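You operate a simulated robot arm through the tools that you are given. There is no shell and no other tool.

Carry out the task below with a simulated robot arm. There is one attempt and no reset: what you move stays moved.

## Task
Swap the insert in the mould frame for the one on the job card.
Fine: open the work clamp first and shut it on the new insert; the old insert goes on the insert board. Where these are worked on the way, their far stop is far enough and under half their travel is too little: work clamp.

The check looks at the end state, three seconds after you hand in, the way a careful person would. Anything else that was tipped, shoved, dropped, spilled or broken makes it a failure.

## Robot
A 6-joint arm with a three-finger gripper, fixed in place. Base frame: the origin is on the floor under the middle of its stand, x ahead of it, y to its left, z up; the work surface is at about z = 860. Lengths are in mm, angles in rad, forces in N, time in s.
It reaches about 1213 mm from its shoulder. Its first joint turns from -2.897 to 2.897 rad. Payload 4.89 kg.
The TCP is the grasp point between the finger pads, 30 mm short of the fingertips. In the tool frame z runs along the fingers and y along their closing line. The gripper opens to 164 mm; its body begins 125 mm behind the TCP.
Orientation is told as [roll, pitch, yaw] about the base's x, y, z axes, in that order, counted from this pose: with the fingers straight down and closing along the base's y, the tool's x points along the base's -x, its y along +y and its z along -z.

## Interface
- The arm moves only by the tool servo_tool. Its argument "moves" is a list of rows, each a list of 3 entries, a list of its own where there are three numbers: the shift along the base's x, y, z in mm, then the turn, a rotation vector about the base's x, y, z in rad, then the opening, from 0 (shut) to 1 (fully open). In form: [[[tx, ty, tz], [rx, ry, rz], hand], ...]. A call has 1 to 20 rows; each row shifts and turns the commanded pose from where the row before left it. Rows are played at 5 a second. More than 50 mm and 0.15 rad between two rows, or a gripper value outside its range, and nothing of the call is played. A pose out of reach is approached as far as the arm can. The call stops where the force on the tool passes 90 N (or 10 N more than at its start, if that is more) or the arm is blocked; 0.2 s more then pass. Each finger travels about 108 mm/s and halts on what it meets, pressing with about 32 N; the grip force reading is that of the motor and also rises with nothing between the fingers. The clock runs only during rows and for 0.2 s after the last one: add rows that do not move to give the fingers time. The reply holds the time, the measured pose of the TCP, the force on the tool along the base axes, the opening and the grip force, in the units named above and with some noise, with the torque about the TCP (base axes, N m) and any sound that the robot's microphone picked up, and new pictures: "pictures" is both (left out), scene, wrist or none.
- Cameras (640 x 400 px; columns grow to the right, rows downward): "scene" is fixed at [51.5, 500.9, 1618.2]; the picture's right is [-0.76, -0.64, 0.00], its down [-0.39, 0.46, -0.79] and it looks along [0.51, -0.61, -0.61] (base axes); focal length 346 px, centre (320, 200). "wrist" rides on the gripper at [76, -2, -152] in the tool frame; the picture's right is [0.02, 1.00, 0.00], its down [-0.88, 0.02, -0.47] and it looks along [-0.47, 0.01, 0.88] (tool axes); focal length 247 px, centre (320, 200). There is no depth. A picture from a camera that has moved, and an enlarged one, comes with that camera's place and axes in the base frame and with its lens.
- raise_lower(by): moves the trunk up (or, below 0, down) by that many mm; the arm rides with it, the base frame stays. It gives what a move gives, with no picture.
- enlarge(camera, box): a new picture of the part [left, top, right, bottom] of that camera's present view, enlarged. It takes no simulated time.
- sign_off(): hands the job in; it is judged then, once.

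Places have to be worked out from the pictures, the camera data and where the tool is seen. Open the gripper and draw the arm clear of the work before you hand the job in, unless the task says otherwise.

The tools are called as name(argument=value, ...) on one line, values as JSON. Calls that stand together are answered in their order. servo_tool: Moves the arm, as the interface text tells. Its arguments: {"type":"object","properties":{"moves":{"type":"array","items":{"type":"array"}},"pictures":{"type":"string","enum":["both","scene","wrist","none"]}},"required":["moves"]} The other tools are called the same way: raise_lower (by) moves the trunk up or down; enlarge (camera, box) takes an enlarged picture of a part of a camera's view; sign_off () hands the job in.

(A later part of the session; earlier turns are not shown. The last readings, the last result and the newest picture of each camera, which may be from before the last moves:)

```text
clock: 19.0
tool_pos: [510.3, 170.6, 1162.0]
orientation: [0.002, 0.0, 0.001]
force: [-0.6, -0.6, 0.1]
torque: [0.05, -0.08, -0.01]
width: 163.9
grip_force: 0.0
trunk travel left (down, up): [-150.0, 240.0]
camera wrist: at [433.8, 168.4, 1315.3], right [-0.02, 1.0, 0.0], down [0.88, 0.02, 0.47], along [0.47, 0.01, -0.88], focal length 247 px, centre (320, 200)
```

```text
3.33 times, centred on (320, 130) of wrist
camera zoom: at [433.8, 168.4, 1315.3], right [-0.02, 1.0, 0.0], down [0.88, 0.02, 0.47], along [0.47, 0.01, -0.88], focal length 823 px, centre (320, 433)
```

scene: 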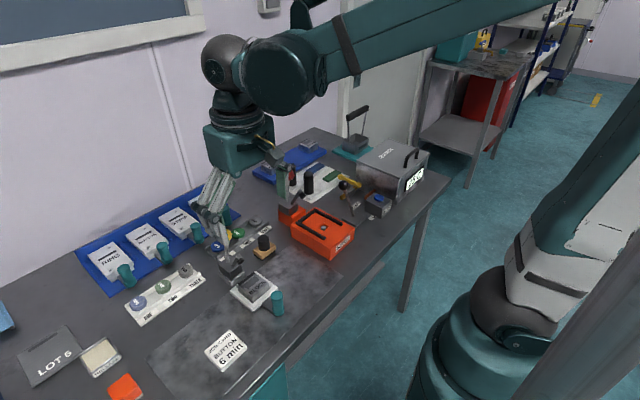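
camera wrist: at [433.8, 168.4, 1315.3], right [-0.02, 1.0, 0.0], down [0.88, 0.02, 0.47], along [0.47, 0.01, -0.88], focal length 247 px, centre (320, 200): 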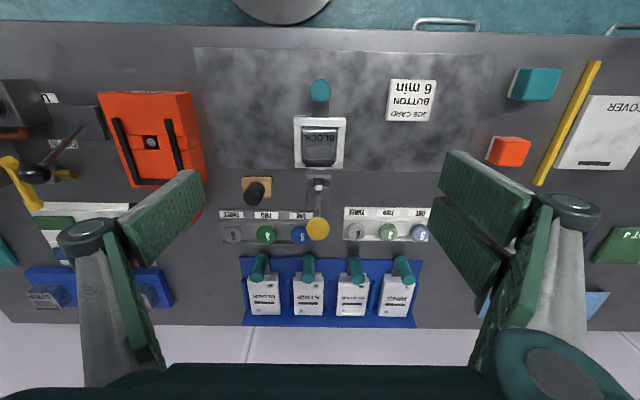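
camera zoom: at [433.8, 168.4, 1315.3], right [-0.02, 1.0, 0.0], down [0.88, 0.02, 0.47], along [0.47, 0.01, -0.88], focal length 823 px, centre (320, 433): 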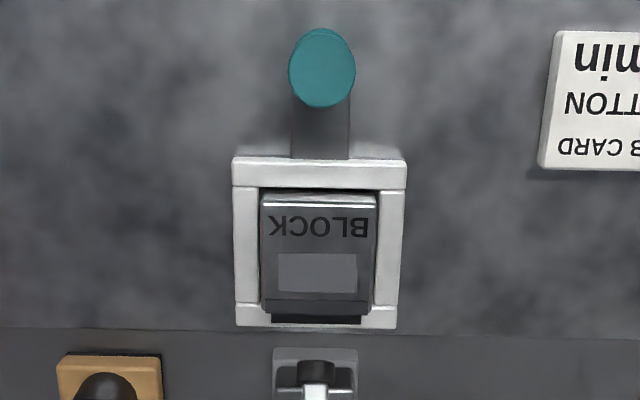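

Frame wall top is about z 890, the insert top about 909 (centre ≈(551, 170), ~58 mm square), and the raised clamp pad is at x≈580–592, z≈955–980. I'll hover above the insert with fingers at half opening to check where the fingertips are.

servo_tool(moves=[[[35, 0, -30], [0, 0, 0], 0.7], [[0, 0, -45], [0, 0, 0], 0.55], [[0, 0, -45], [0, 0, 0], 0.55], [[0, 0, -40], [0, 0, 0], 0.55], [[0, 0, 0], [0, 0, 0], 0.55]], pictures="both")

enlarge(camera="scene", box=[190, 200, 310, 310])

enlarge(camera="wrist", box=[210, 90, 430, 250])

```text
clock: 20.2
tool_pos: [547.6, 171.5, 1000.0]
orientation: [-0.001, 0.0, 0.0]
force: [0.6, 0.1, -0.1]
torque: [-0.05, 0.03, -0.02]
width: 90.2
grip_force: 0.2
trunk travel left (down, up): [-150.0, 240.0]
camera wrist: at [471.2, 169.5, 1151.4], right [-0.02, 1.0, 0.0], down [0.88, 0.02, 0.47], along [0.47, 0.01, -0.88], focal length 247 px, centre (320, 200)
```

scene: 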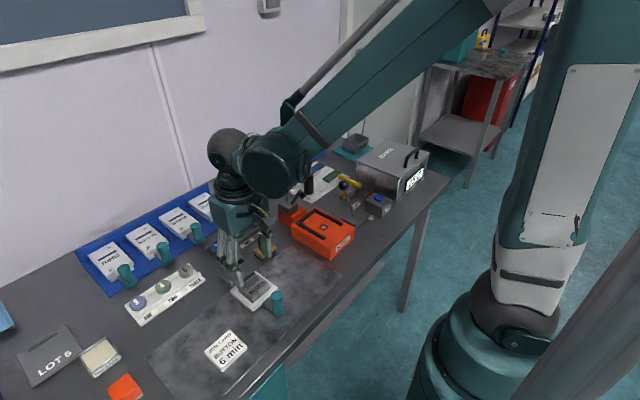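
wrist: 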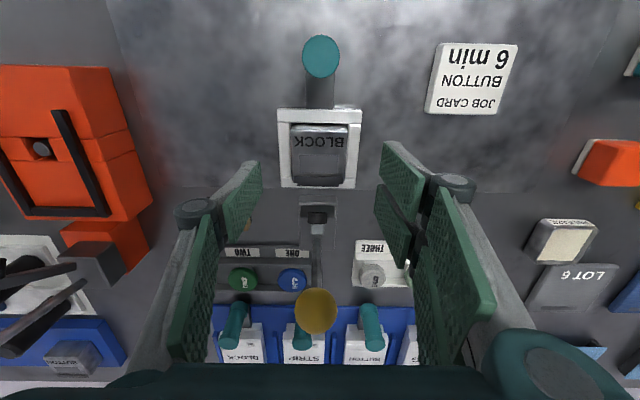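

```text
3.64 times, centred on (250, 255) of scene
camera zoom: at [51.5, 500.9, 1618.2], right [-0.76, -0.64, 0.0], down [-0.39, 0.46, -0.79], along [0.51, -0.61, -0.61], focal length 1257 px, centre (574, 0)
```

zoom: 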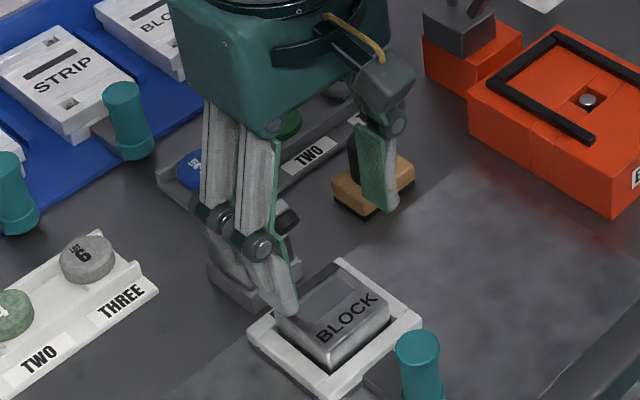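

```text
2.50 times, centred on (320, 170) of wrist
camera zoom: at [471.2, 169.5, 1151.4], right [-0.02, 1.0, 0.0], down [0.88, 0.02, 0.47], along [0.47, 0.01, -0.88], focal length 617 px, centre (320, 275)
```

zoom: 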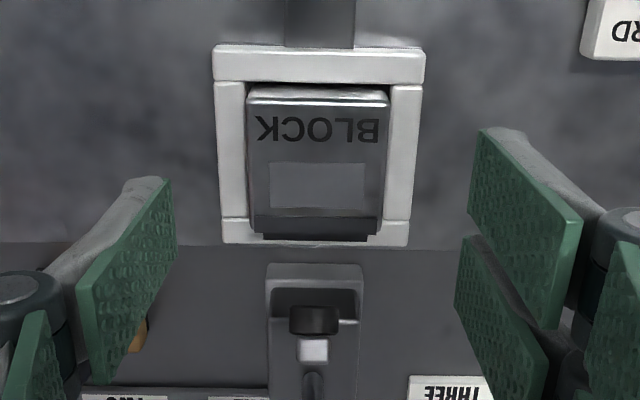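

The single finger's pad is centred and the paired pads sit at about ±18 mm in x, all landing on the insert's sides. I'll shift slightly to (549, 170) and descend so the fingertips end around z≈897, just below the insert top but above the frame walls.

servo_tool(moves=[[[1.5, -1.5, -35], [0, 0, 0], 0.5], [[0, 0, -25], [0, 0, 0], 0.5], [[0, 0, -11], [0, 0, 0], 0.5], [[0, 0, 0], [0, 0, 0], 0.5]], pictures="both")

enlarge(camera="scene", box=[210, 240, 290, 310])

enlarge(camera="wrist", box=[210, 90, 430, 250])

```text
clock: 21.2
tool_pos: [550.8, 169.0, 928.6]
orientation: [0.0, 0.001, 0.001]
force: [0.2, 0.3, -0.6]
torque: [0.0, 0.03, 0.01]
width: 82.0
grip_force: 0.0
trunk travel left (down, up): [-150.0, 240.0]
camera wrist: at [474.1, 167.3, 1080.8], right [-0.02, 1.0, 0.0], down [0.88, 0.02, 0.47], along [0.47, 0.01, -0.88], focal length 247 px, centre (320, 200)
```

scene: 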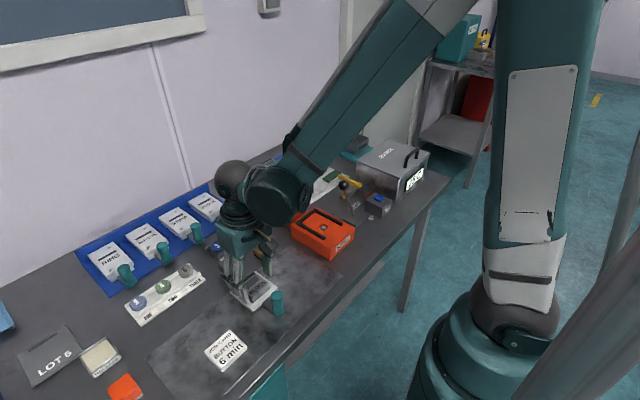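
wrist: 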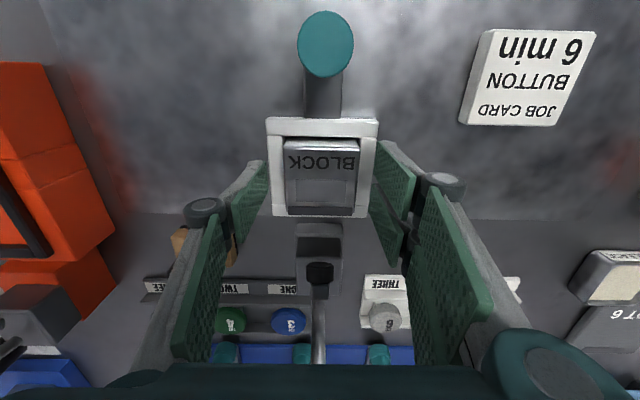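

```text
5.71 times, centred on (250, 275) of scene
camera zoom: at [51.5, 500.9, 1618.2], right [-0.76, -0.64, 0.0], down [-0.39, 0.46, -0.79], along [0.51, -0.61, -0.61], focal length 1976 px, centre (720, -229)
```

zoom: 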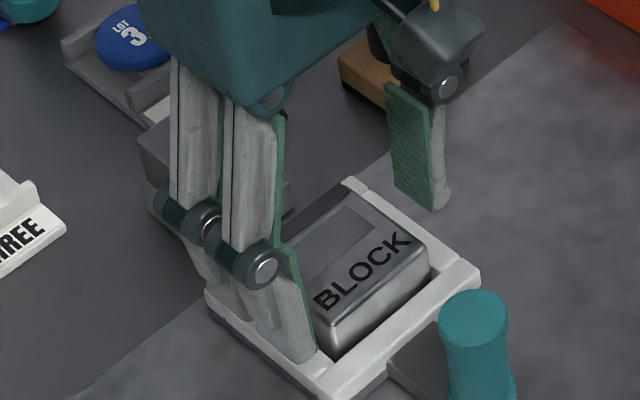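

```text
2.50 times, centred on (320, 170) of wrist
camera zoom: at [474.1, 167.3, 1080.8], right [-0.02, 1.0, 0.0], down [0.88, 0.02, 0.47], along [0.47, 0.01, -0.88], focal length 617 px, centre (320, 275)
```

zoom: 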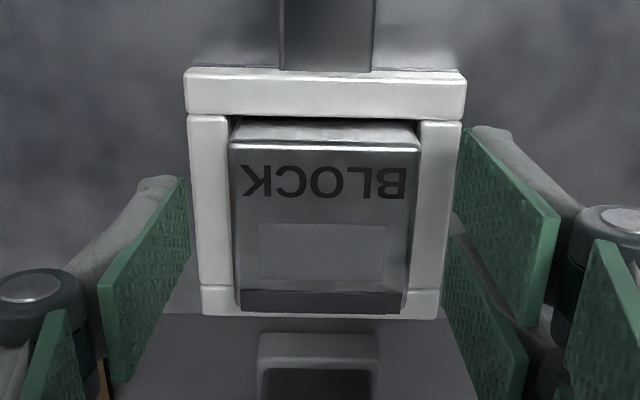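

Fingertips hover beside the insert around z≈898 with no contact. I'll close onto the insert and watch the forces.

servo_tool(moves=[[[0, 0, 0], [0, 0, 0], 0.42], [[0, 0, 0], [0, 0, 0], 0.36], [[0, 0, 0], [0, 0, 0], 0.3], [[0, 0, 0], [0, 0, 0], 0.3], [[0, 0, 0], [0, 0, 0], 0.3]], pictures="both")

enlarge(camera="scene", box=[210, 240, 290, 310])

enlarge(camera="wrist", box=[210, 90, 430, 250])

```text
clock: 22.4
tool_pos: [548.9, 169.6, 929.6]
orientation: [-0.001, -0.001, 0.0]
force: [-0.2, 1.6, 0.9]
torque: [0.05, -0.02, -0.01]
width: 58.7
grip_force: 32.4
trunk travel left (down, up): [-150.0, 240.0]
camera wrist: at [474.0, 167.4, 1081.0], right [-0.02, 1.0, 0.0], down [0.88, 0.02, 0.47], along [0.47, 0.01, -0.88], focal length 247 px, centre (320, 200)
```

scene: 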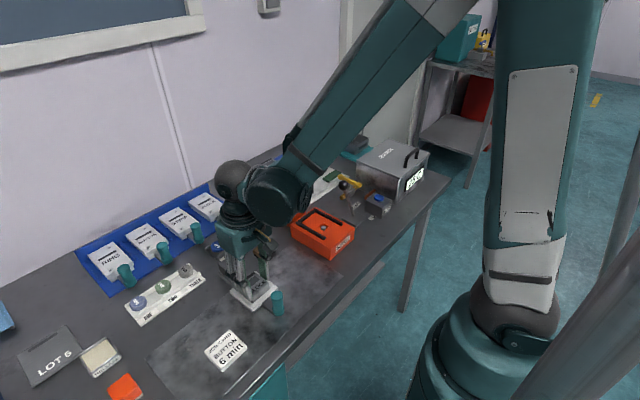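
wrist: 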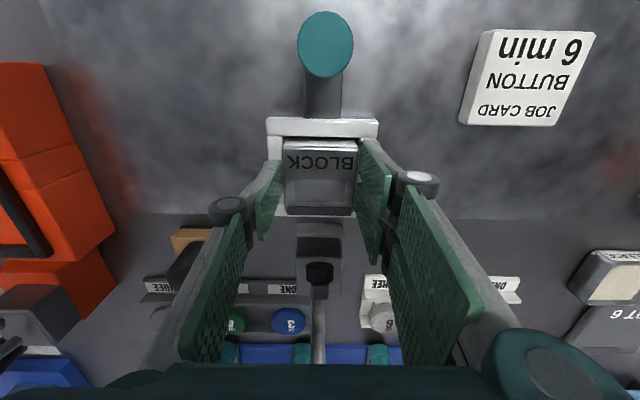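

```text
5.71 times, centred on (250, 275) of scene
camera zoom: at [51.5, 500.9, 1618.2], right [-0.76, -0.64, 0.0], down [-0.39, 0.46, -0.79], along [0.51, -0.61, -0.61], focal length 1976 px, centre (720, -229)
```

zoom: 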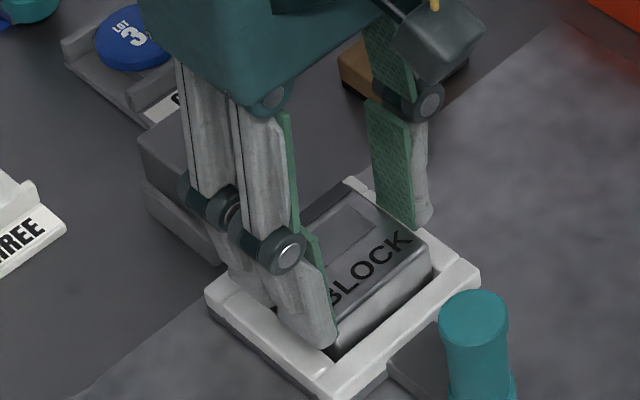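

```text
2.50 times, centred on (320, 170) of wrist
camera zoom: at [474.0, 167.4, 1081.0], right [-0.02, 1.0, 0.0], down [0.88, 0.02, 0.47], along [0.47, 0.01, -0.88], focal length 617 px, centre (320, 275)
```

zoom: 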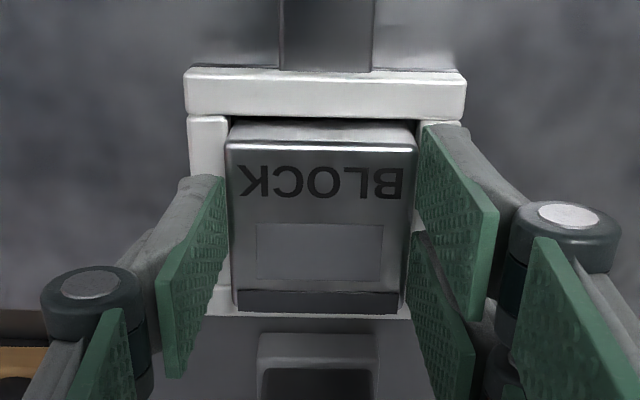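

All three pads grip the insert at 58.7 mm. I'll lift straight up slowly by 28 mm, below the raised clamp pad, and check that the frame stays put.

servo_tool(moves=[[[0, 0, 4], [0, 0, 0], 0.3], [[0, 0, 6], [0, 0, 0], 0.3], [[0, 0, 6], [0, 0, 0], 0.3], [[0, 0, 6], [0, 0, 0], 0.3], [[0, 0, 6], [0, 0, 0], 0.3], [[0, 0, 0], [0, 0, 0], 0.3]], pictures="both")

enlarge(camera="scene", box=[210, 240, 290, 310])

enlarge(camera="wrist", box=[210, 90, 430, 250])

```text
clock: 23.8
tool_pos: [548.4, 170.5, 958.5]
orientation: [-0.001, 0.002, 0.001]
force: [-0.5, -0.4, -3.4]
torque: [0.01, 0.0, 0.01]
width: 58.6
grip_force: 31.6
trunk travel left (down, up): [-150.0, 240.0]
camera wrist: at [473.5, 167.3, 1109.7], right [-0.02, 1.0, 0.0], down [0.88, 0.02, 0.47], along [0.47, 0.01, -0.88], focal length 247 px, centre (320, 200)
```

scene: 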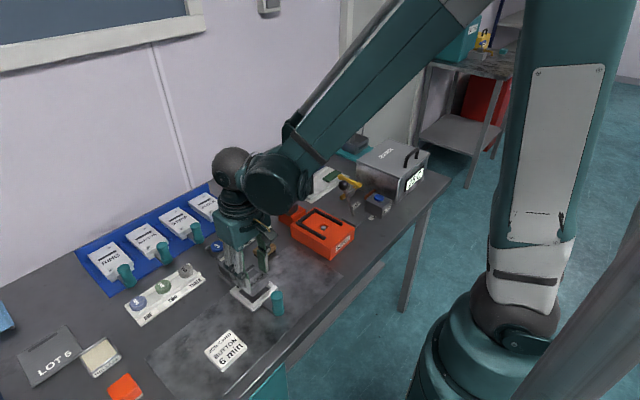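
wrist: 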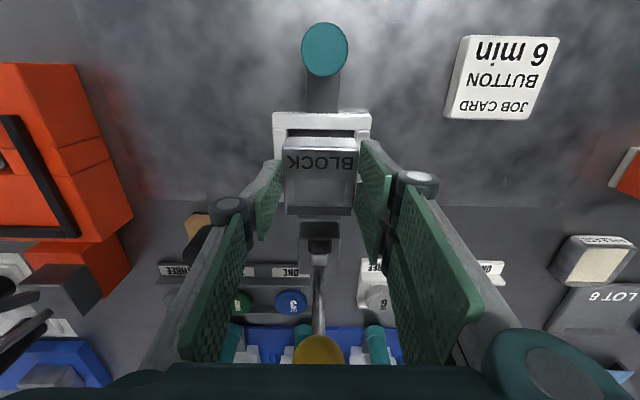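

```text
5.71 times, centred on (250, 275) of scene
camera zoom: at [51.5, 500.9, 1618.2], right [-0.76, -0.64, 0.0], down [-0.39, 0.46, -0.79], along [0.51, -0.61, -0.61], focal length 1976 px, centre (720, -229)
```

zoom: 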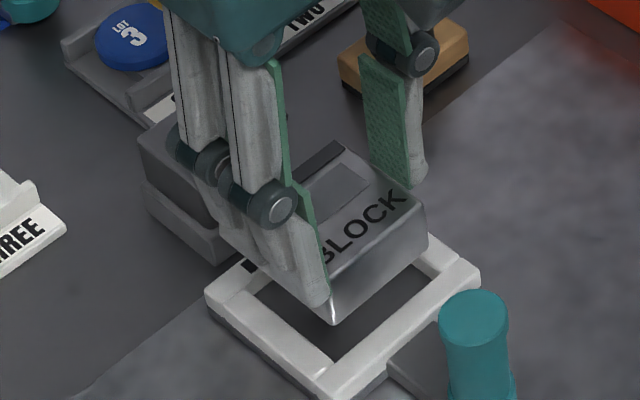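

```text
2.50 times, centred on (320, 170) of wrist
camera zoom: at [473.5, 167.3, 1109.7], right [-0.02, 1.0, 0.0], down [0.88, 0.02, 0.47], along [0.47, 0.01, -0.88], focal length 617 px, centre (320, 275)
```

zoom: 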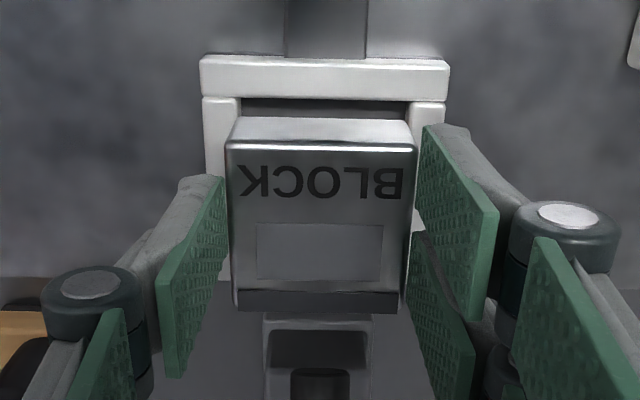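

The insert is free of the frame (about 0.35 kg) and the frame hasn't moved. I'll shift toward −x away from the clamp pad, then rise to carry height.

servo_tool(moves=[[[-12, 0, 0], [0, 0, 0], 0.3], [[-13, 0, 2], [0, 0, 0], 0.3], [[0, 0, 20], [0, 0, 0], 0.3], [[0, 0, 35], [0, 0, 0], 0.3], [[0, 0, 45], [0, 0, 0], 0.3], [[0, 0, 45], [0, 0, 0], 0.3], [[0, 0, 45], [0, 0, 0], 0.3], [[0, 0, 35], [0, 0, 0], 0.3], [[0, 0, 0], [0, 0, 0], 0.3]], pictures="both")

```text
clock: 25.8
tool_pos: [521.2, 169.3, 1184.8]
orientation: [-0.001, -0.002, -0.002]
force: [0.6, 0.7, -3.5]
torque: [-0.02, 0.01, -0.04]
width: 58.8
grip_force: 32.2
trunk travel left (down, up): [-150.0, 240.0]
camera wrist: at [445.5, 167.2, 1337.2], right [-0.02, 1.0, 0.0], down [0.88, 0.02, 0.47], along [0.47, 0.01, -0.88], focal length 247 px, centre (320, 200)
```

scene: 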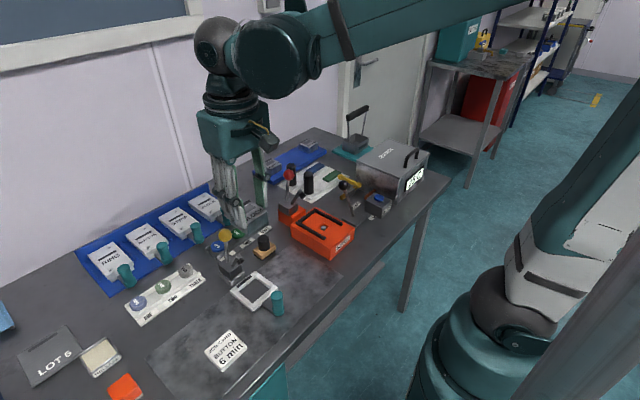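
wrist: 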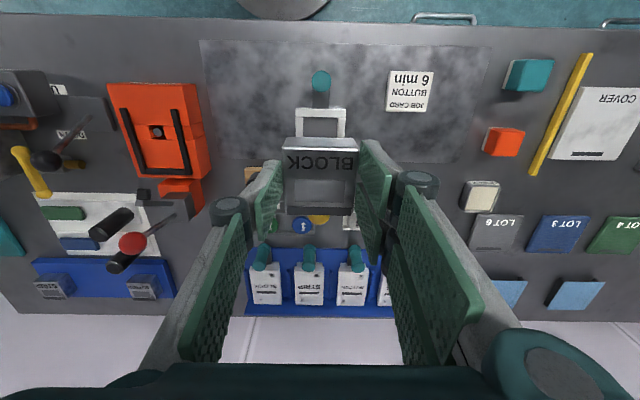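

BLOCK is held well at carry height. I'll carry it to over the insert board, staying above all the levers.

servo_tool(moves=[[[25.6, -38.7, 0], [0, 0, 0], 0.3], [[25.6, -38.7, 0], [0, 0, 0], 0.3], [[25.6, -38.7, 0], [0, 0, 0], 0.3], [[25.6, -38.7, 0], [0, 0, 0], 0.3], [[25.6, -38.7, 0], [0, 0, 0], 0.3], [[25.6, -38.7, 0], [0, 0, 0], 0.3], [[25.6, -38.7, 0], [0, 0, 0], 0.3], [[25.6, -38.7, 0], [0, 0, 0], 0.3], [[25.6, -38.7, 0], [0, 0, 0], 0.3], [[25.6, -38.7, 0], [0, 0, 0], 0.3], [[25.6, -38.7, 0], [0, 0, 0], 0.3], [[25.6, -38.7, 0], [0, 0, 0], 0.3], [[25.6, -38.7, 0], [0, 0, 0], 0.3], [[25.6, -38.7, 0], [0, 0, 0], 0.3], [[0, 0, 0], [0, 0, 0], 0.3]], pictures="both")

enlarge(camera="wrist", box=[180, 90, 460, 310])

enlarge(camera="scene", box=[240, 120, 345, 210])

enlarge(camera="scene", box=[190, 220, 290, 315])

```text
clock: 29.0
tool_pos: [882.4, -374.9, 1183.1]
orientation: [-0.001, 0.0, 0.001]
force: [0.3, -1.1, -2.7]
torque: [0.14, 0.1, -0.01]
width: 58.7
grip_force: 32.2
trunk travel left (down, up): [-150.0, 240.0]
camera wrist: at [805.8, -377.1, 1335.2], right [-0.02, 1.0, 0.0], down [0.88, 0.02, 0.47], along [0.47, 0.01, -0.88], focal length 247 px, centre (320, 200)
```

scene: 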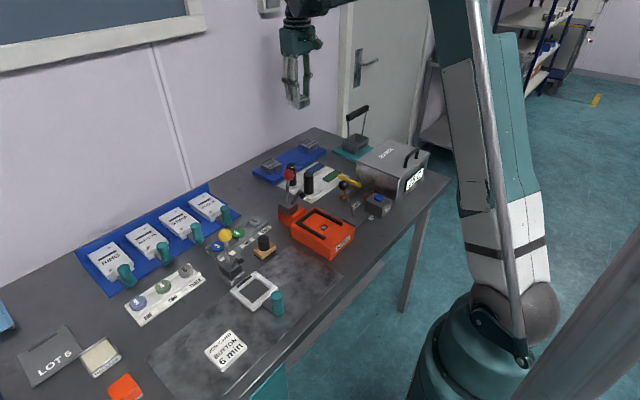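
wrist: 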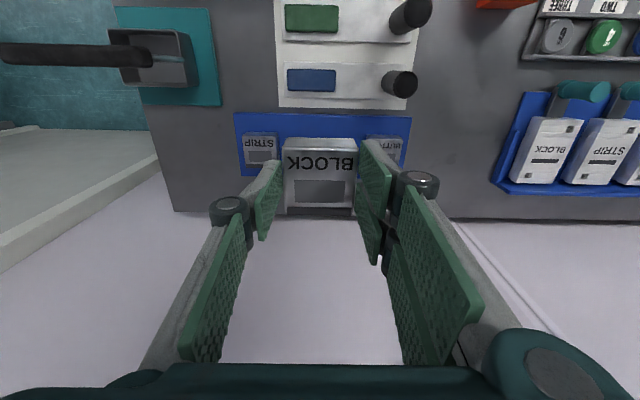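

```text
1.82 times, centred on (320, 200) of wrist
camera zoom: at [805.8, -377.1, 1335.2], right [-0.02, 1.0, 0.0], down [0.88, 0.02, 0.47], along [0.47, 0.01, -0.88], focal length 449 px, centre (320, 200)
```

zoom: 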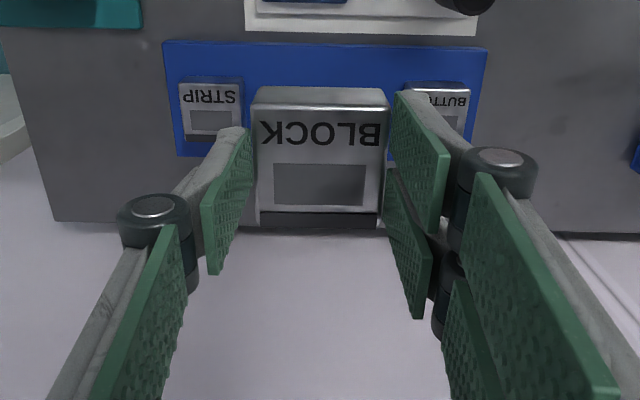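

```text
4.44 times, centred on (292, 165) of scene
camera zoom: at [51.5, 500.9, 1618.2], right [-0.76, -0.64, 0.0], down [-0.39, 0.46, -0.79], along [0.51, -0.61, -0.61], focal length 1536 px, centre (442, 356)
```

zoom: 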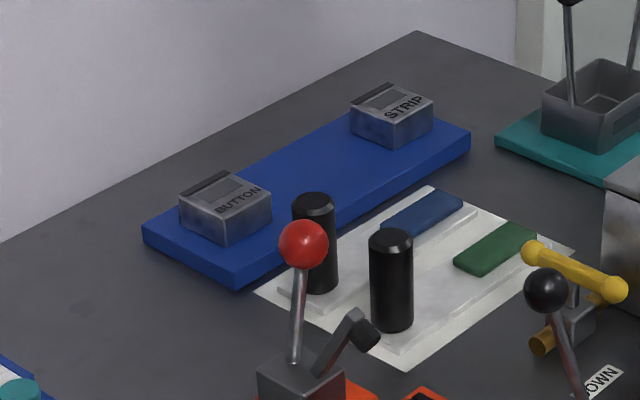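

```text
4.21 times, centred on (240, 268) of scene
camera zoom: at [51.5, 500.9, 1618.2], right [-0.76, -0.64, 0.0], down [-0.39, 0.46, -0.79], along [0.51, -0.61, -0.61], focal length 1456 px, centre (657, -84)
```

zoom: 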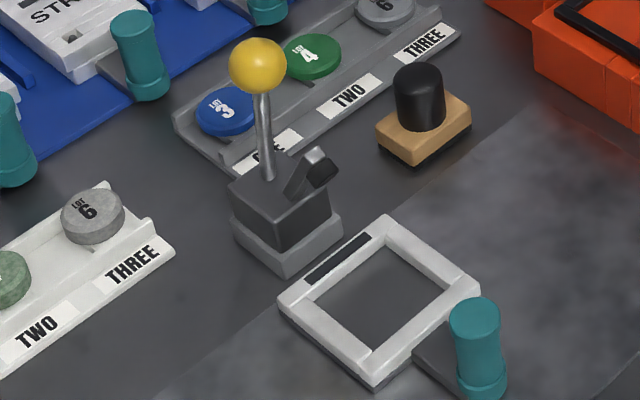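

The board spans about x 875–995, y -525 to -216, with STRIP near (934, -478) and BUTTON near (934, -265). The free middle place is therefore about (934, -371). I'll move over it and go partway down.

servo_tool(moves=[[[25, 2, 0], [0, 0, 0], 0.3], [[25, 2, 0], [0, 0, 0], 0.3], [[0, 0, -45], [0, 0, 0], 0.3], [[0, 0, -45], [0, 0, 0], 0.3], [[0, 0, -45], [0, 0, 0], 0.3], [[0, 0, -40], [0, 0, 0], 0.3], [[0, 0, 0], [0, 0, 0], 0.3]], pictures="both")

enlarge(camera="wrist", box=[180, 70, 460, 250])

enlarge(camera="scene", box=[240, 100, 345, 200])

```text
clock: 30.6
tool_pos: [933.8, -368.9, 1009.5]
orientation: [0.001, 0.001, -0.001]
force: [0.2, -0.9, -3.7]
torque: [0.05, 0.07, 0.01]
width: 58.8
grip_force: 31.9
trunk travel left (down, up): [-150.0, 240.0]
camera wrist: at [857.0, -370.8, 1161.0], right [-0.02, 1.0, 0.0], down [0.88, 0.02, 0.47], along [0.47, 0.01, -0.88], focal length 247 px, centre (320, 200)
```

scene: 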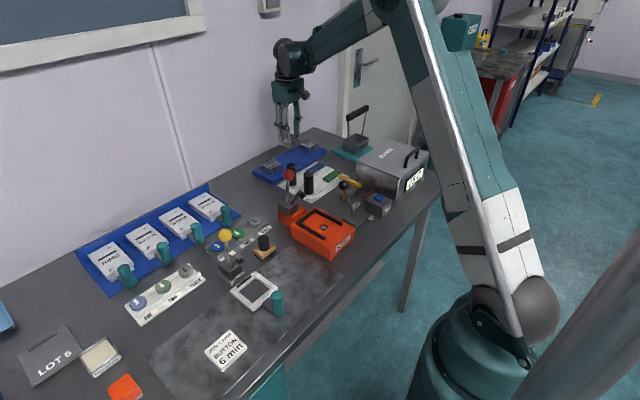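
wrist: 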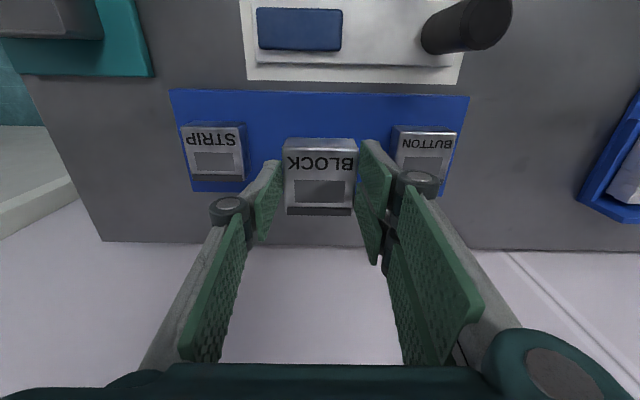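

```text
2.22 times, centred on (320, 160) of wrist
camera zoom: at [857.0, -370.8, 1161.0], right [-0.02, 1.0, 0.0], down [0.88, 0.02, 0.47], along [0.47, 0.01, -0.88], focal length 549 px, centre (320, 289)
```

zoom: 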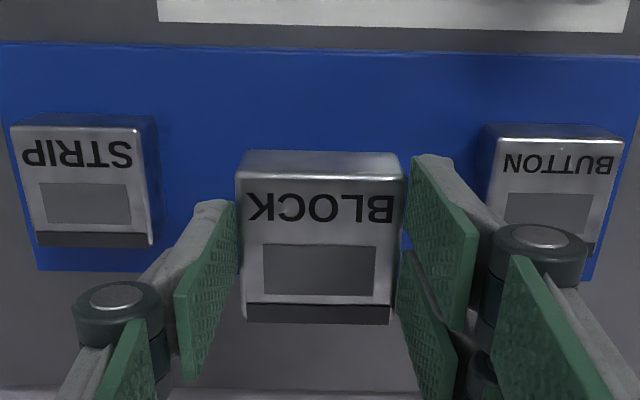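

```text
4.00 times, centred on (292, 150) of scene
camera zoom: at [51.5, 500.9, 1618.2], right [-0.76, -0.64, 0.0], down [-0.39, 0.46, -0.79], along [0.51, -0.61, -0.61], focal length 1383 px, centre (430, 400)
```

zoom: 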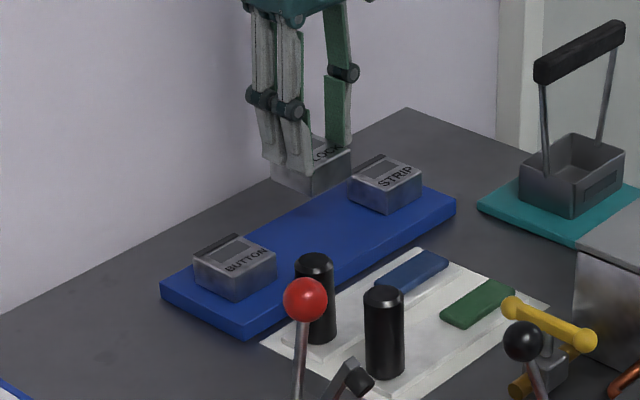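

The held BLOCK is centred between STRIP (y≈-478) and BUTTON (y≈-262), in line with them at x≈937. I'll descend 58 mm and look, before feeling for the board.

servo_tool(moves=[[[0, -1, -25], [0, 0, 0], 0.3], [[0, 0, -20], [0, 0, 0], 0.3], [[0, 0, -13], [0, 0, 0], 0.3], [[0, 0, 0], [0, 0, 0], 0.3]], pictures="both")

enlarge(camera="wrist", box=[180, 70, 460, 250])

enlarge(camera="scene", box=[245, 110, 345, 200])

```text
clock: 31.6
tool_pos: [931.9, -370.8, 952.7]
orientation: [0.0, 0.001, 0.0]
force: [-0.1, -0.1, -3.7]
torque: [0.03, 0.05, 0.0]
width: 58.6
grip_force: 31.8
trunk travel left (down, up): [-150.0, 240.0]
camera wrist: at [856.9, -372.9, 1103.4], right [-0.02, 1.0, 0.0], down [0.88, 0.02, 0.47], along [0.47, 0.01, -0.88], focal length 247 px, centre (320, 200)
```

scene: 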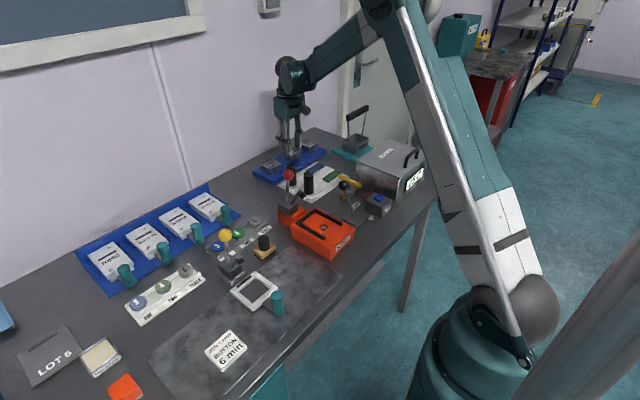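
wrist: 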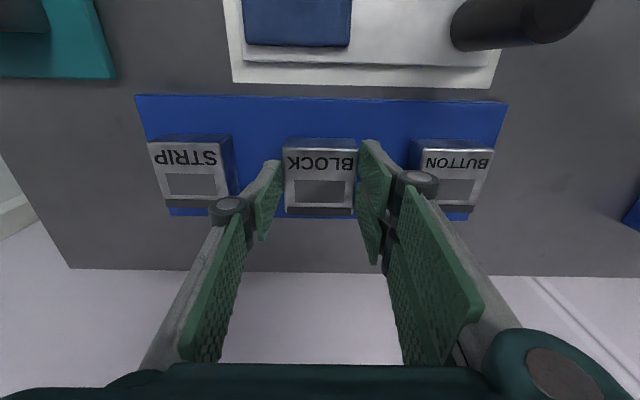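

```text
2.22 times, centred on (320, 160) of wrist
camera zoom: at [856.9, -372.9, 1103.4], right [-0.02, 1.0, 0.0], down [0.88, 0.02, 0.47], along [0.47, 0.01, -0.88], focal length 549 px, centre (320, 289)
```

zoom: 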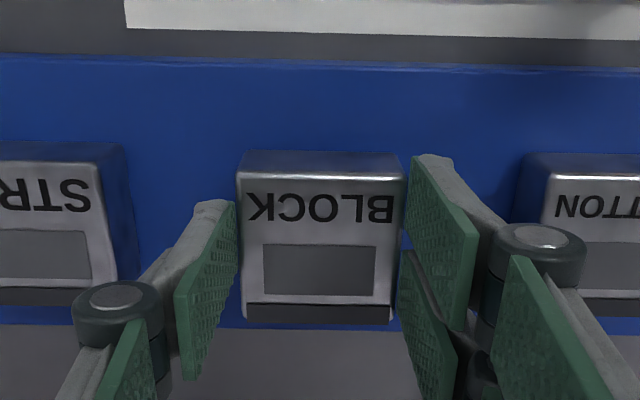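

```text
4.44 times, centred on (295, 155) of scene
camera zoom: at [51.5, 500.9, 1618.2], right [-0.76, -0.64, 0.0], down [-0.39, 0.46, -0.79], along [0.51, -0.61, -0.61], focal length 1536 px, centre (431, 400)
```

zoom: 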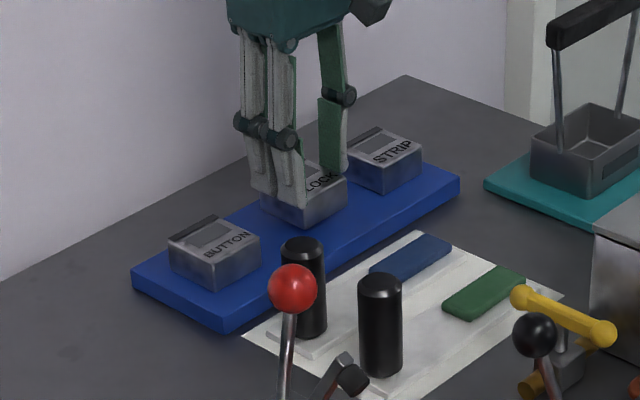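

BLOCK is a bit above the board and aligned with its neighbours. I'll lower in small steps, reading the z force for contact.

servo_tool(moves=[[[0, 0, -4], [0, 0, 0], 0.3], [[0, 0, -4], [0, 0, 0], 0.3], [[0, 0, 0], [0, 0, 0], 0.3]], pictures="none")

enlarge(camera="scene", box=[265, 130, 335, 190])

```text
clock: 32.4
tool_pos: [933.7, -372.4, 944.1]
orientation: [0.0, 0.001, 0.001]
force: [0.3, 0.3, -3.0]
torque: [-0.01, 0.0, 0.0]
width: 58.7
grip_force: 31.7
trunk travel left (down, up): [-150.0, 240.0]
```

```text
6.67 times, centred on (300, 160) of scene
camera zoom: at [51.5, 500.9, 1618.2], right [-0.76, -0.64, 0.0], down [-0.39, 0.46, -0.79], along [0.51, -0.61, -0.61], focal length 2305 px, centre (453, 467)
```

zoom: 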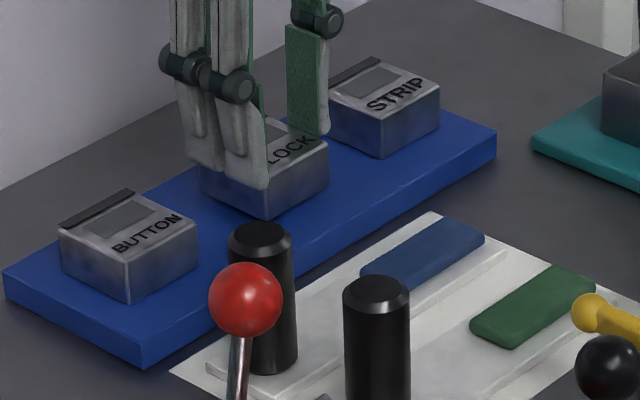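

Compared with its neighbours, BLOCK's bottom looks about 5 mm above the board. I'll lower 3 mm more and read the force.

servo_tool(moves=[[[0, 1, -1.5], [0, 0, 0], 0.3], [[0, 0.5, -1.5], [0, 0, 0], 0.3], [[0, 0, 0], [0, 0, 0], 0.3]], pictures="none")

enlarge(camera="scene", box=[265, 130, 335, 190])

```text
clock: 33.2
tool_pos: [931.2, -370.0, 940.6]
orientation: [-0.002, 0.0, 0.0]
force: [0.7, 0.0, -4.1]
torque: [-0.01, 0.01, 0.0]
width: 58.6
grip_force: 32.2
trunk travel left (down, up): [-150.0, 240.0]
```

```text
6.67 times, centred on (300, 160) of scene
camera zoom: at [51.5, 500.9, 1618.2], right [-0.76, -0.64, 0.0], down [-0.39, 0.46, -0.79], along [0.51, -0.61, -0.61], focal length 2305 px, centre (453, 467)
```

zoom: 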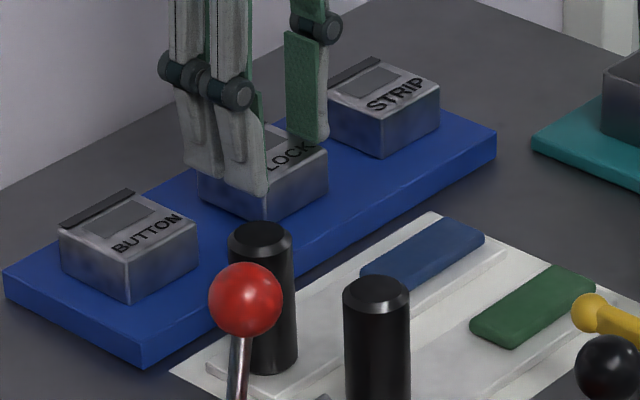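

Still hanging free (about -4 N). I'll continue down in 1 mm rows.

servo_tool(moves=[[[0, 0, -1], [0, 0, 0], 0.3], [[0, 0, -1], [0, 0, 0], 0.3], [[0, 0, 0], [0, 0, 0], 0.3]], pictures="none")

```text
clock: 34.0
tool_pos: [932.0, -369.3, 939.5]
orientation: [-0.001, 0.0, 0.001]
force: [2.1, 0.2, 4.8]
torque: [-0.11, -0.11, -0.02]
width: 58.6
grip_force: 32.2
trunk travel left (down, up): [-150.0, 240.0]
```

The z force rose to about +5 N, so BLOCK has touched the board. I'll seat it half a millimetre more, open just enough to clear its sides, then look.

servo_tool(moves=[[[0, 0, -0.5], [0, 0, 0], 0.3], [[0, 0, 0], [0, 0, 0], 0.38], [[0, 0, 0], [0, 0, 0], 0.44], [[0, 0, 0], [0, 0, 0], 0.44]], pictures="both")

enlarge(camera="scene", box=[265, 130, 335, 190])

enlarge(camera="wrist", box=[180, 70, 460, 250])

```text
clock: 35.0
tool_pos: [932.2, -368.4, 937.4]
orientation: [0.0, 0.0, 0.0]
force: [-0.4, -0.5, 0.1]
torque: [0.01, 0.01, 0.0]
width: 72.2
grip_force: 0.1
trunk travel left (down, up): [-150.0, 240.0]
camera wrist: at [856.6, -370.8, 1089.6], right [-0.02, 1.0, 0.0], down [0.88, 0.02, 0.47], along [0.47, 0.01, -0.88], focal length 247 px, centre (320, 200)
```

scene: 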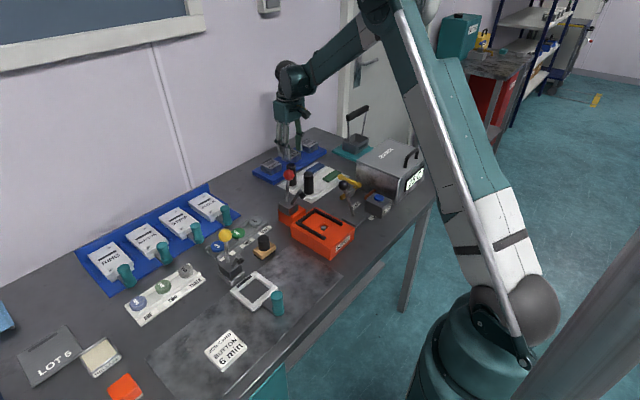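
wrist: 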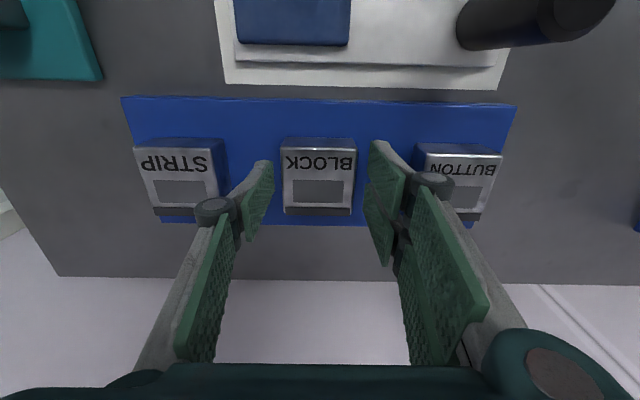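

```text
6.67 times, centred on (300, 160) of scene
camera zoom: at [51.5, 500.9, 1618.2], right [-0.76, -0.64, 0.0], down [-0.39, 0.46, -0.79], along [0.51, -0.61, -0.61], focal length 2305 px, centre (453, 467)
```

zoom: 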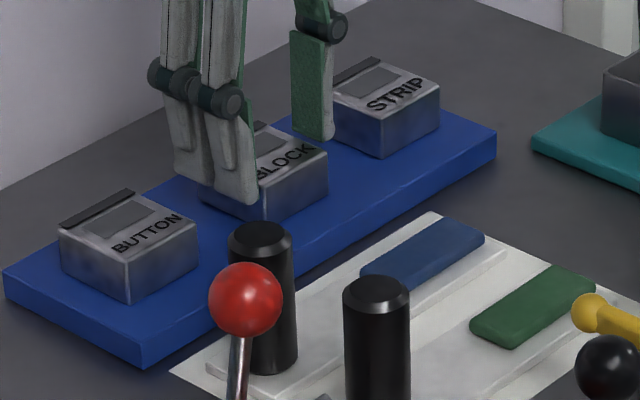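

```text
2.22 times, centred on (320, 160) of wrist
camera zoom: at [856.6, -370.8, 1089.6], right [-0.02, 1.0, 0.0], down [0.88, 0.02, 0.47], along [0.47, 0.01, -0.88], focal length 549 px, centre (320, 289)
```

zoom: 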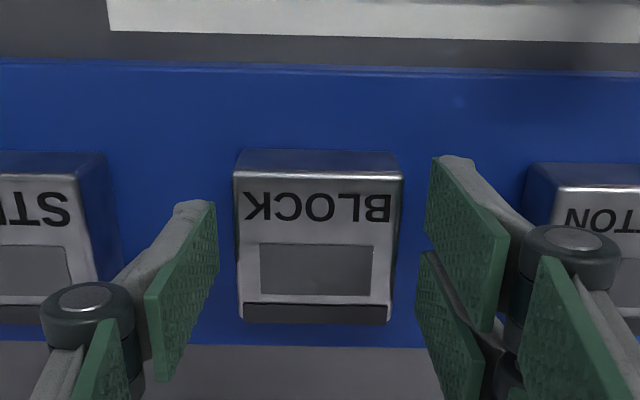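

BLOCK sits flat and aligned on the board with the fingers clear of it. I'll rise straight up and move over BUTTON at y≈-261.

servo_tool(moves=[[[0, 0, 15], [0, 0, 0], 0.44], [[0, 0, 30], [0, 0, 0], 0.44], [[0, 0, 30], [0, 0, 0], 0.5], [[0, 36, 0], [0, 0, 0], 0.55], [[0, 36, 0], [0, 0, 0], 0.55], [[0, 36, 0], [0, 0, 0], 0.55], [[0, 0, 0], [0, 0, 0], 0.55]], pictures="both")

enlarge(camera="wrist", box=[180, 70, 460, 250])

enlarge(camera="scene", box=[245, 110, 345, 200])

```text
clock: 36.6
tool_pos: [933.4, -259.9, 1010.6]
orientation: [-0.001, -0.001, 0.001]
force: [0.2, -0.3, -0.6]
torque: [-0.06, 0.0, -0.03]
width: 90.1
grip_force: 0.0
trunk travel left (down, up): [-150.0, 240.0]
camera wrist: at [856.9, -263.7, 1162.8], right [-0.02, 1.0, 0.0], down [0.88, 0.02, 0.47], along [0.47, 0.01, -0.88], focal length 247 px, centre (320, 200)
```

scene: 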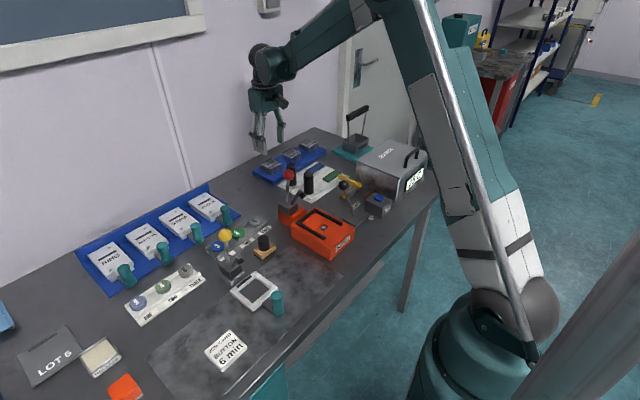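
wrist: 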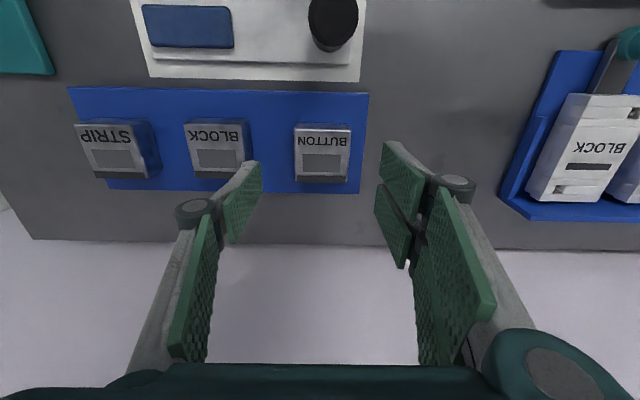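

```text
2.22 times, centred on (320, 160) of wrist
camera zoom: at [856.9, -263.7, 1162.8], right [-0.02, 1.0, 0.0], down [0.88, 0.02, 0.47], along [0.47, 0.01, -0.88], focal length 549 px, centre (320, 289)
```

zoom: 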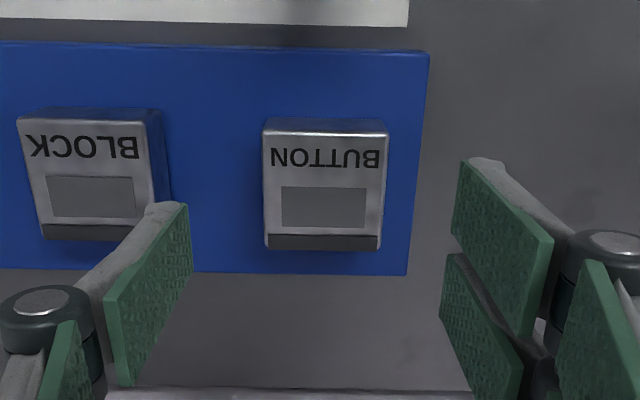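

```text
4.44 times, centred on (295, 155) of scene
camera zoom: at [51.5, 500.9, 1618.2], right [-0.76, -0.64, 0.0], down [-0.39, 0.46, -0.79], along [0.51, -0.61, -0.61], focal length 1536 px, centre (431, 400)
```

zoom: 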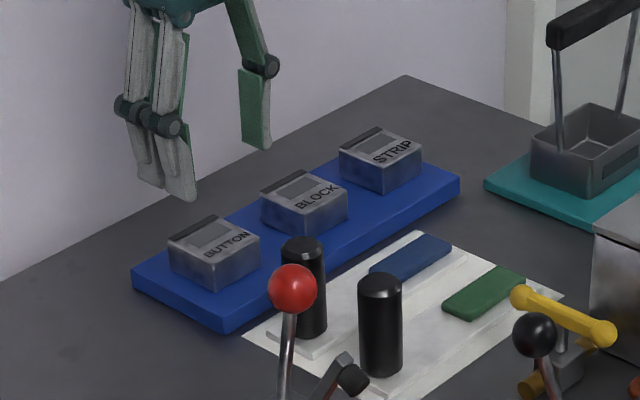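

BUTTON is centred under the gripper to within about 1.5 mm in y and 4 mm in x. I'll adjust slightly and lower to grasp height (TCP z≈937).

servo_tool(moves=[[[2, 1.5, -30], [0, 0, 0], 0.48], [[0, 0, -25], [0, 0, 0], 0.46], [[0, 0, -12], [0, 0, 0], 0.46], [[0, 0, -6], [0, 0, 0], 0.46], [[0, 0, 0], [0, 0, 0], 0.46]], pictures="both")

enlarge(camera="wrist", box=[180, 70, 460, 250])

enlarge(camera="scene", box=[245, 110, 345, 200])

```text
clock: 37.8
tool_pos: [935.5, -258.2, 939.3]
orientation: [0.001, -0.001, 0.0]
force: [0.5, -0.6, 0.5]
torque: [0.02, -0.01, -0.02]
width: 75.4
grip_force: 0.0
trunk travel left (down, up): [-150.0, 240.0]
camera wrist: at [859.2, -260.9, 1090.7], right [-0.02, 1.0, 0.0], down [0.88, 0.02, 0.47], along [0.47, 0.01, -0.88], focal length 247 px, centre (320, 200)
```

scene: 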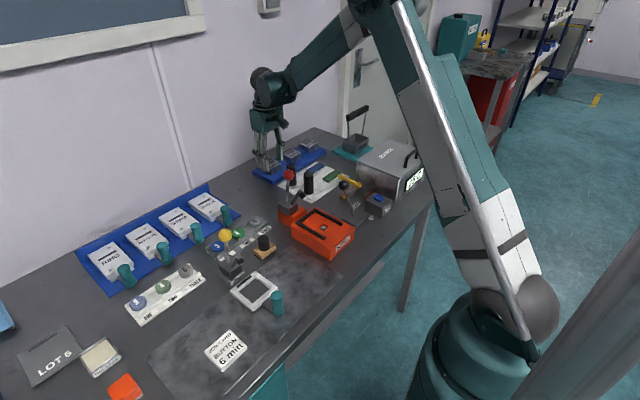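
wrist: 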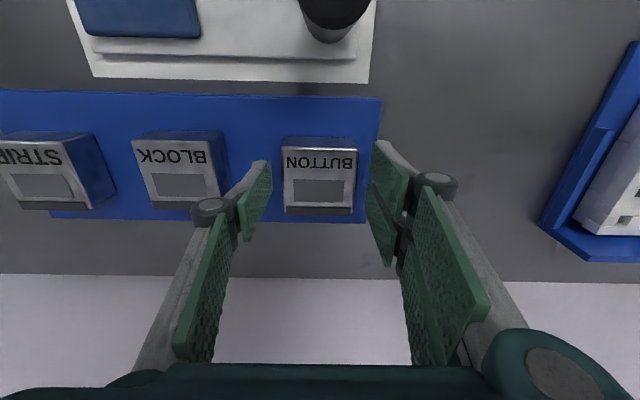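

```text
2.22 times, centred on (320, 160) of wrist
camera zoom: at [859.2, -260.9, 1090.7], right [-0.02, 1.0, 0.0], down [0.88, 0.02, 0.47], along [0.47, 0.01, -0.88], focal length 549 px, centre (320, 289)
```

zoom: 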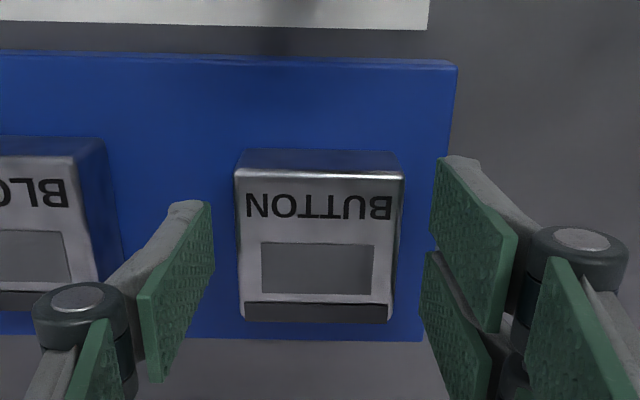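

```text
4.44 times, centred on (295, 155) of scene
camera zoom: at [51.5, 500.9, 1618.2], right [-0.76, -0.64, 0.0], down [-0.39, 0.46, -0.79], along [0.51, -0.61, -0.61], focal length 1536 px, centre (431, 400)
```

zoom: 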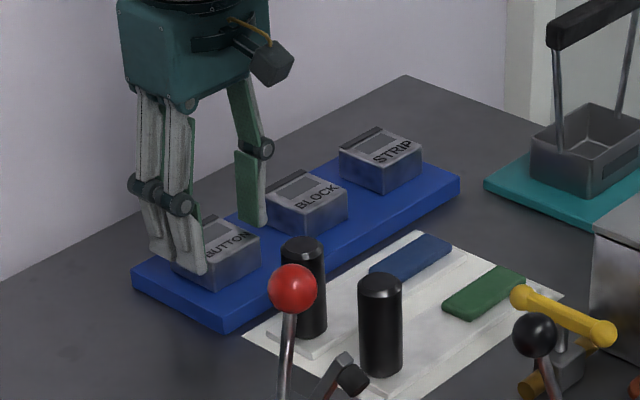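

BUTTON now appears in the same place between the fingers as BLOCK did. I'll go 2 mm lower and close.

servo_tool(moves=[[[0, 0, -2], [0, 0, 0], 0.46], [[0, 0, 0], [0, 0, 0], 0.4], [[0, 0, 0], [0, 0, 0], 0.34], [[0, 0, 0], [0, 0, 0], 0.3], [[0, 0, 0], [0, 0, 0], 0.3], [[0, 0, 0], [0, 0, 0], 0.3]], pictures="wrist")

enlarge(camera="wrist", box=[180, 70, 460, 250])

```text
clock: 39.2
tool_pos: [934.4, -259.2, 937.5]
orientation: [-0.001, -0.001, 0.002]
force: [-0.1, -1.3, 0.2]
torque: [-0.08, 0.06, 0.0]
width: 58.8
grip_force: 32.4
trunk travel left (down, up): [-150.0, 240.0]
camera wrist: at [858.8, -261.1, 1089.4], right [-0.02, 1.0, 0.0], down [0.88, 0.02, 0.47], along [0.47, 0.01, -0.88], focal length 247 px, centre (320, 200)
```

wrist: 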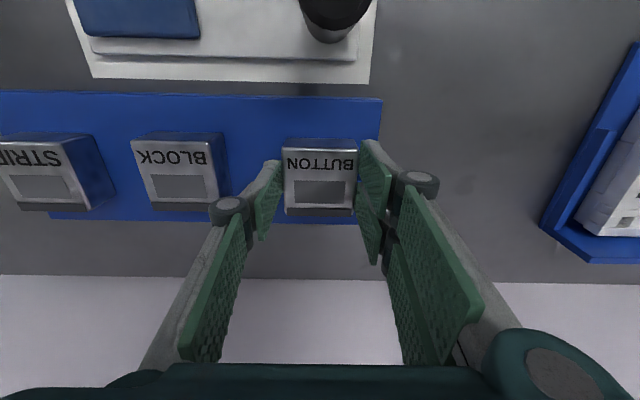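

```text
2.22 times, centred on (320, 160) of wrist
camera zoom: at [858.8, -261.1, 1089.4], right [-0.02, 1.0, 0.0], down [0.88, 0.02, 0.47], along [0.47, 0.01, -0.88], focal length 549 px, centre (320, 289)
```

zoom: 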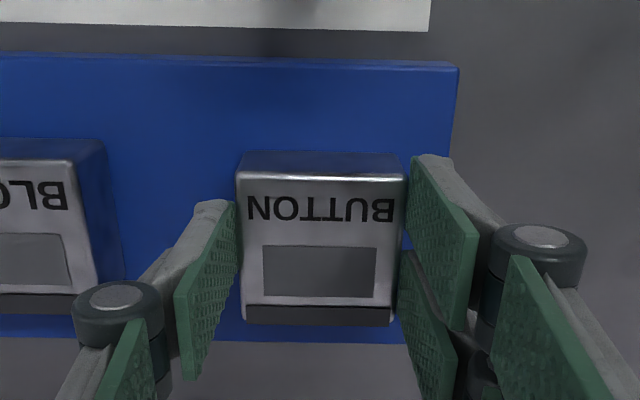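

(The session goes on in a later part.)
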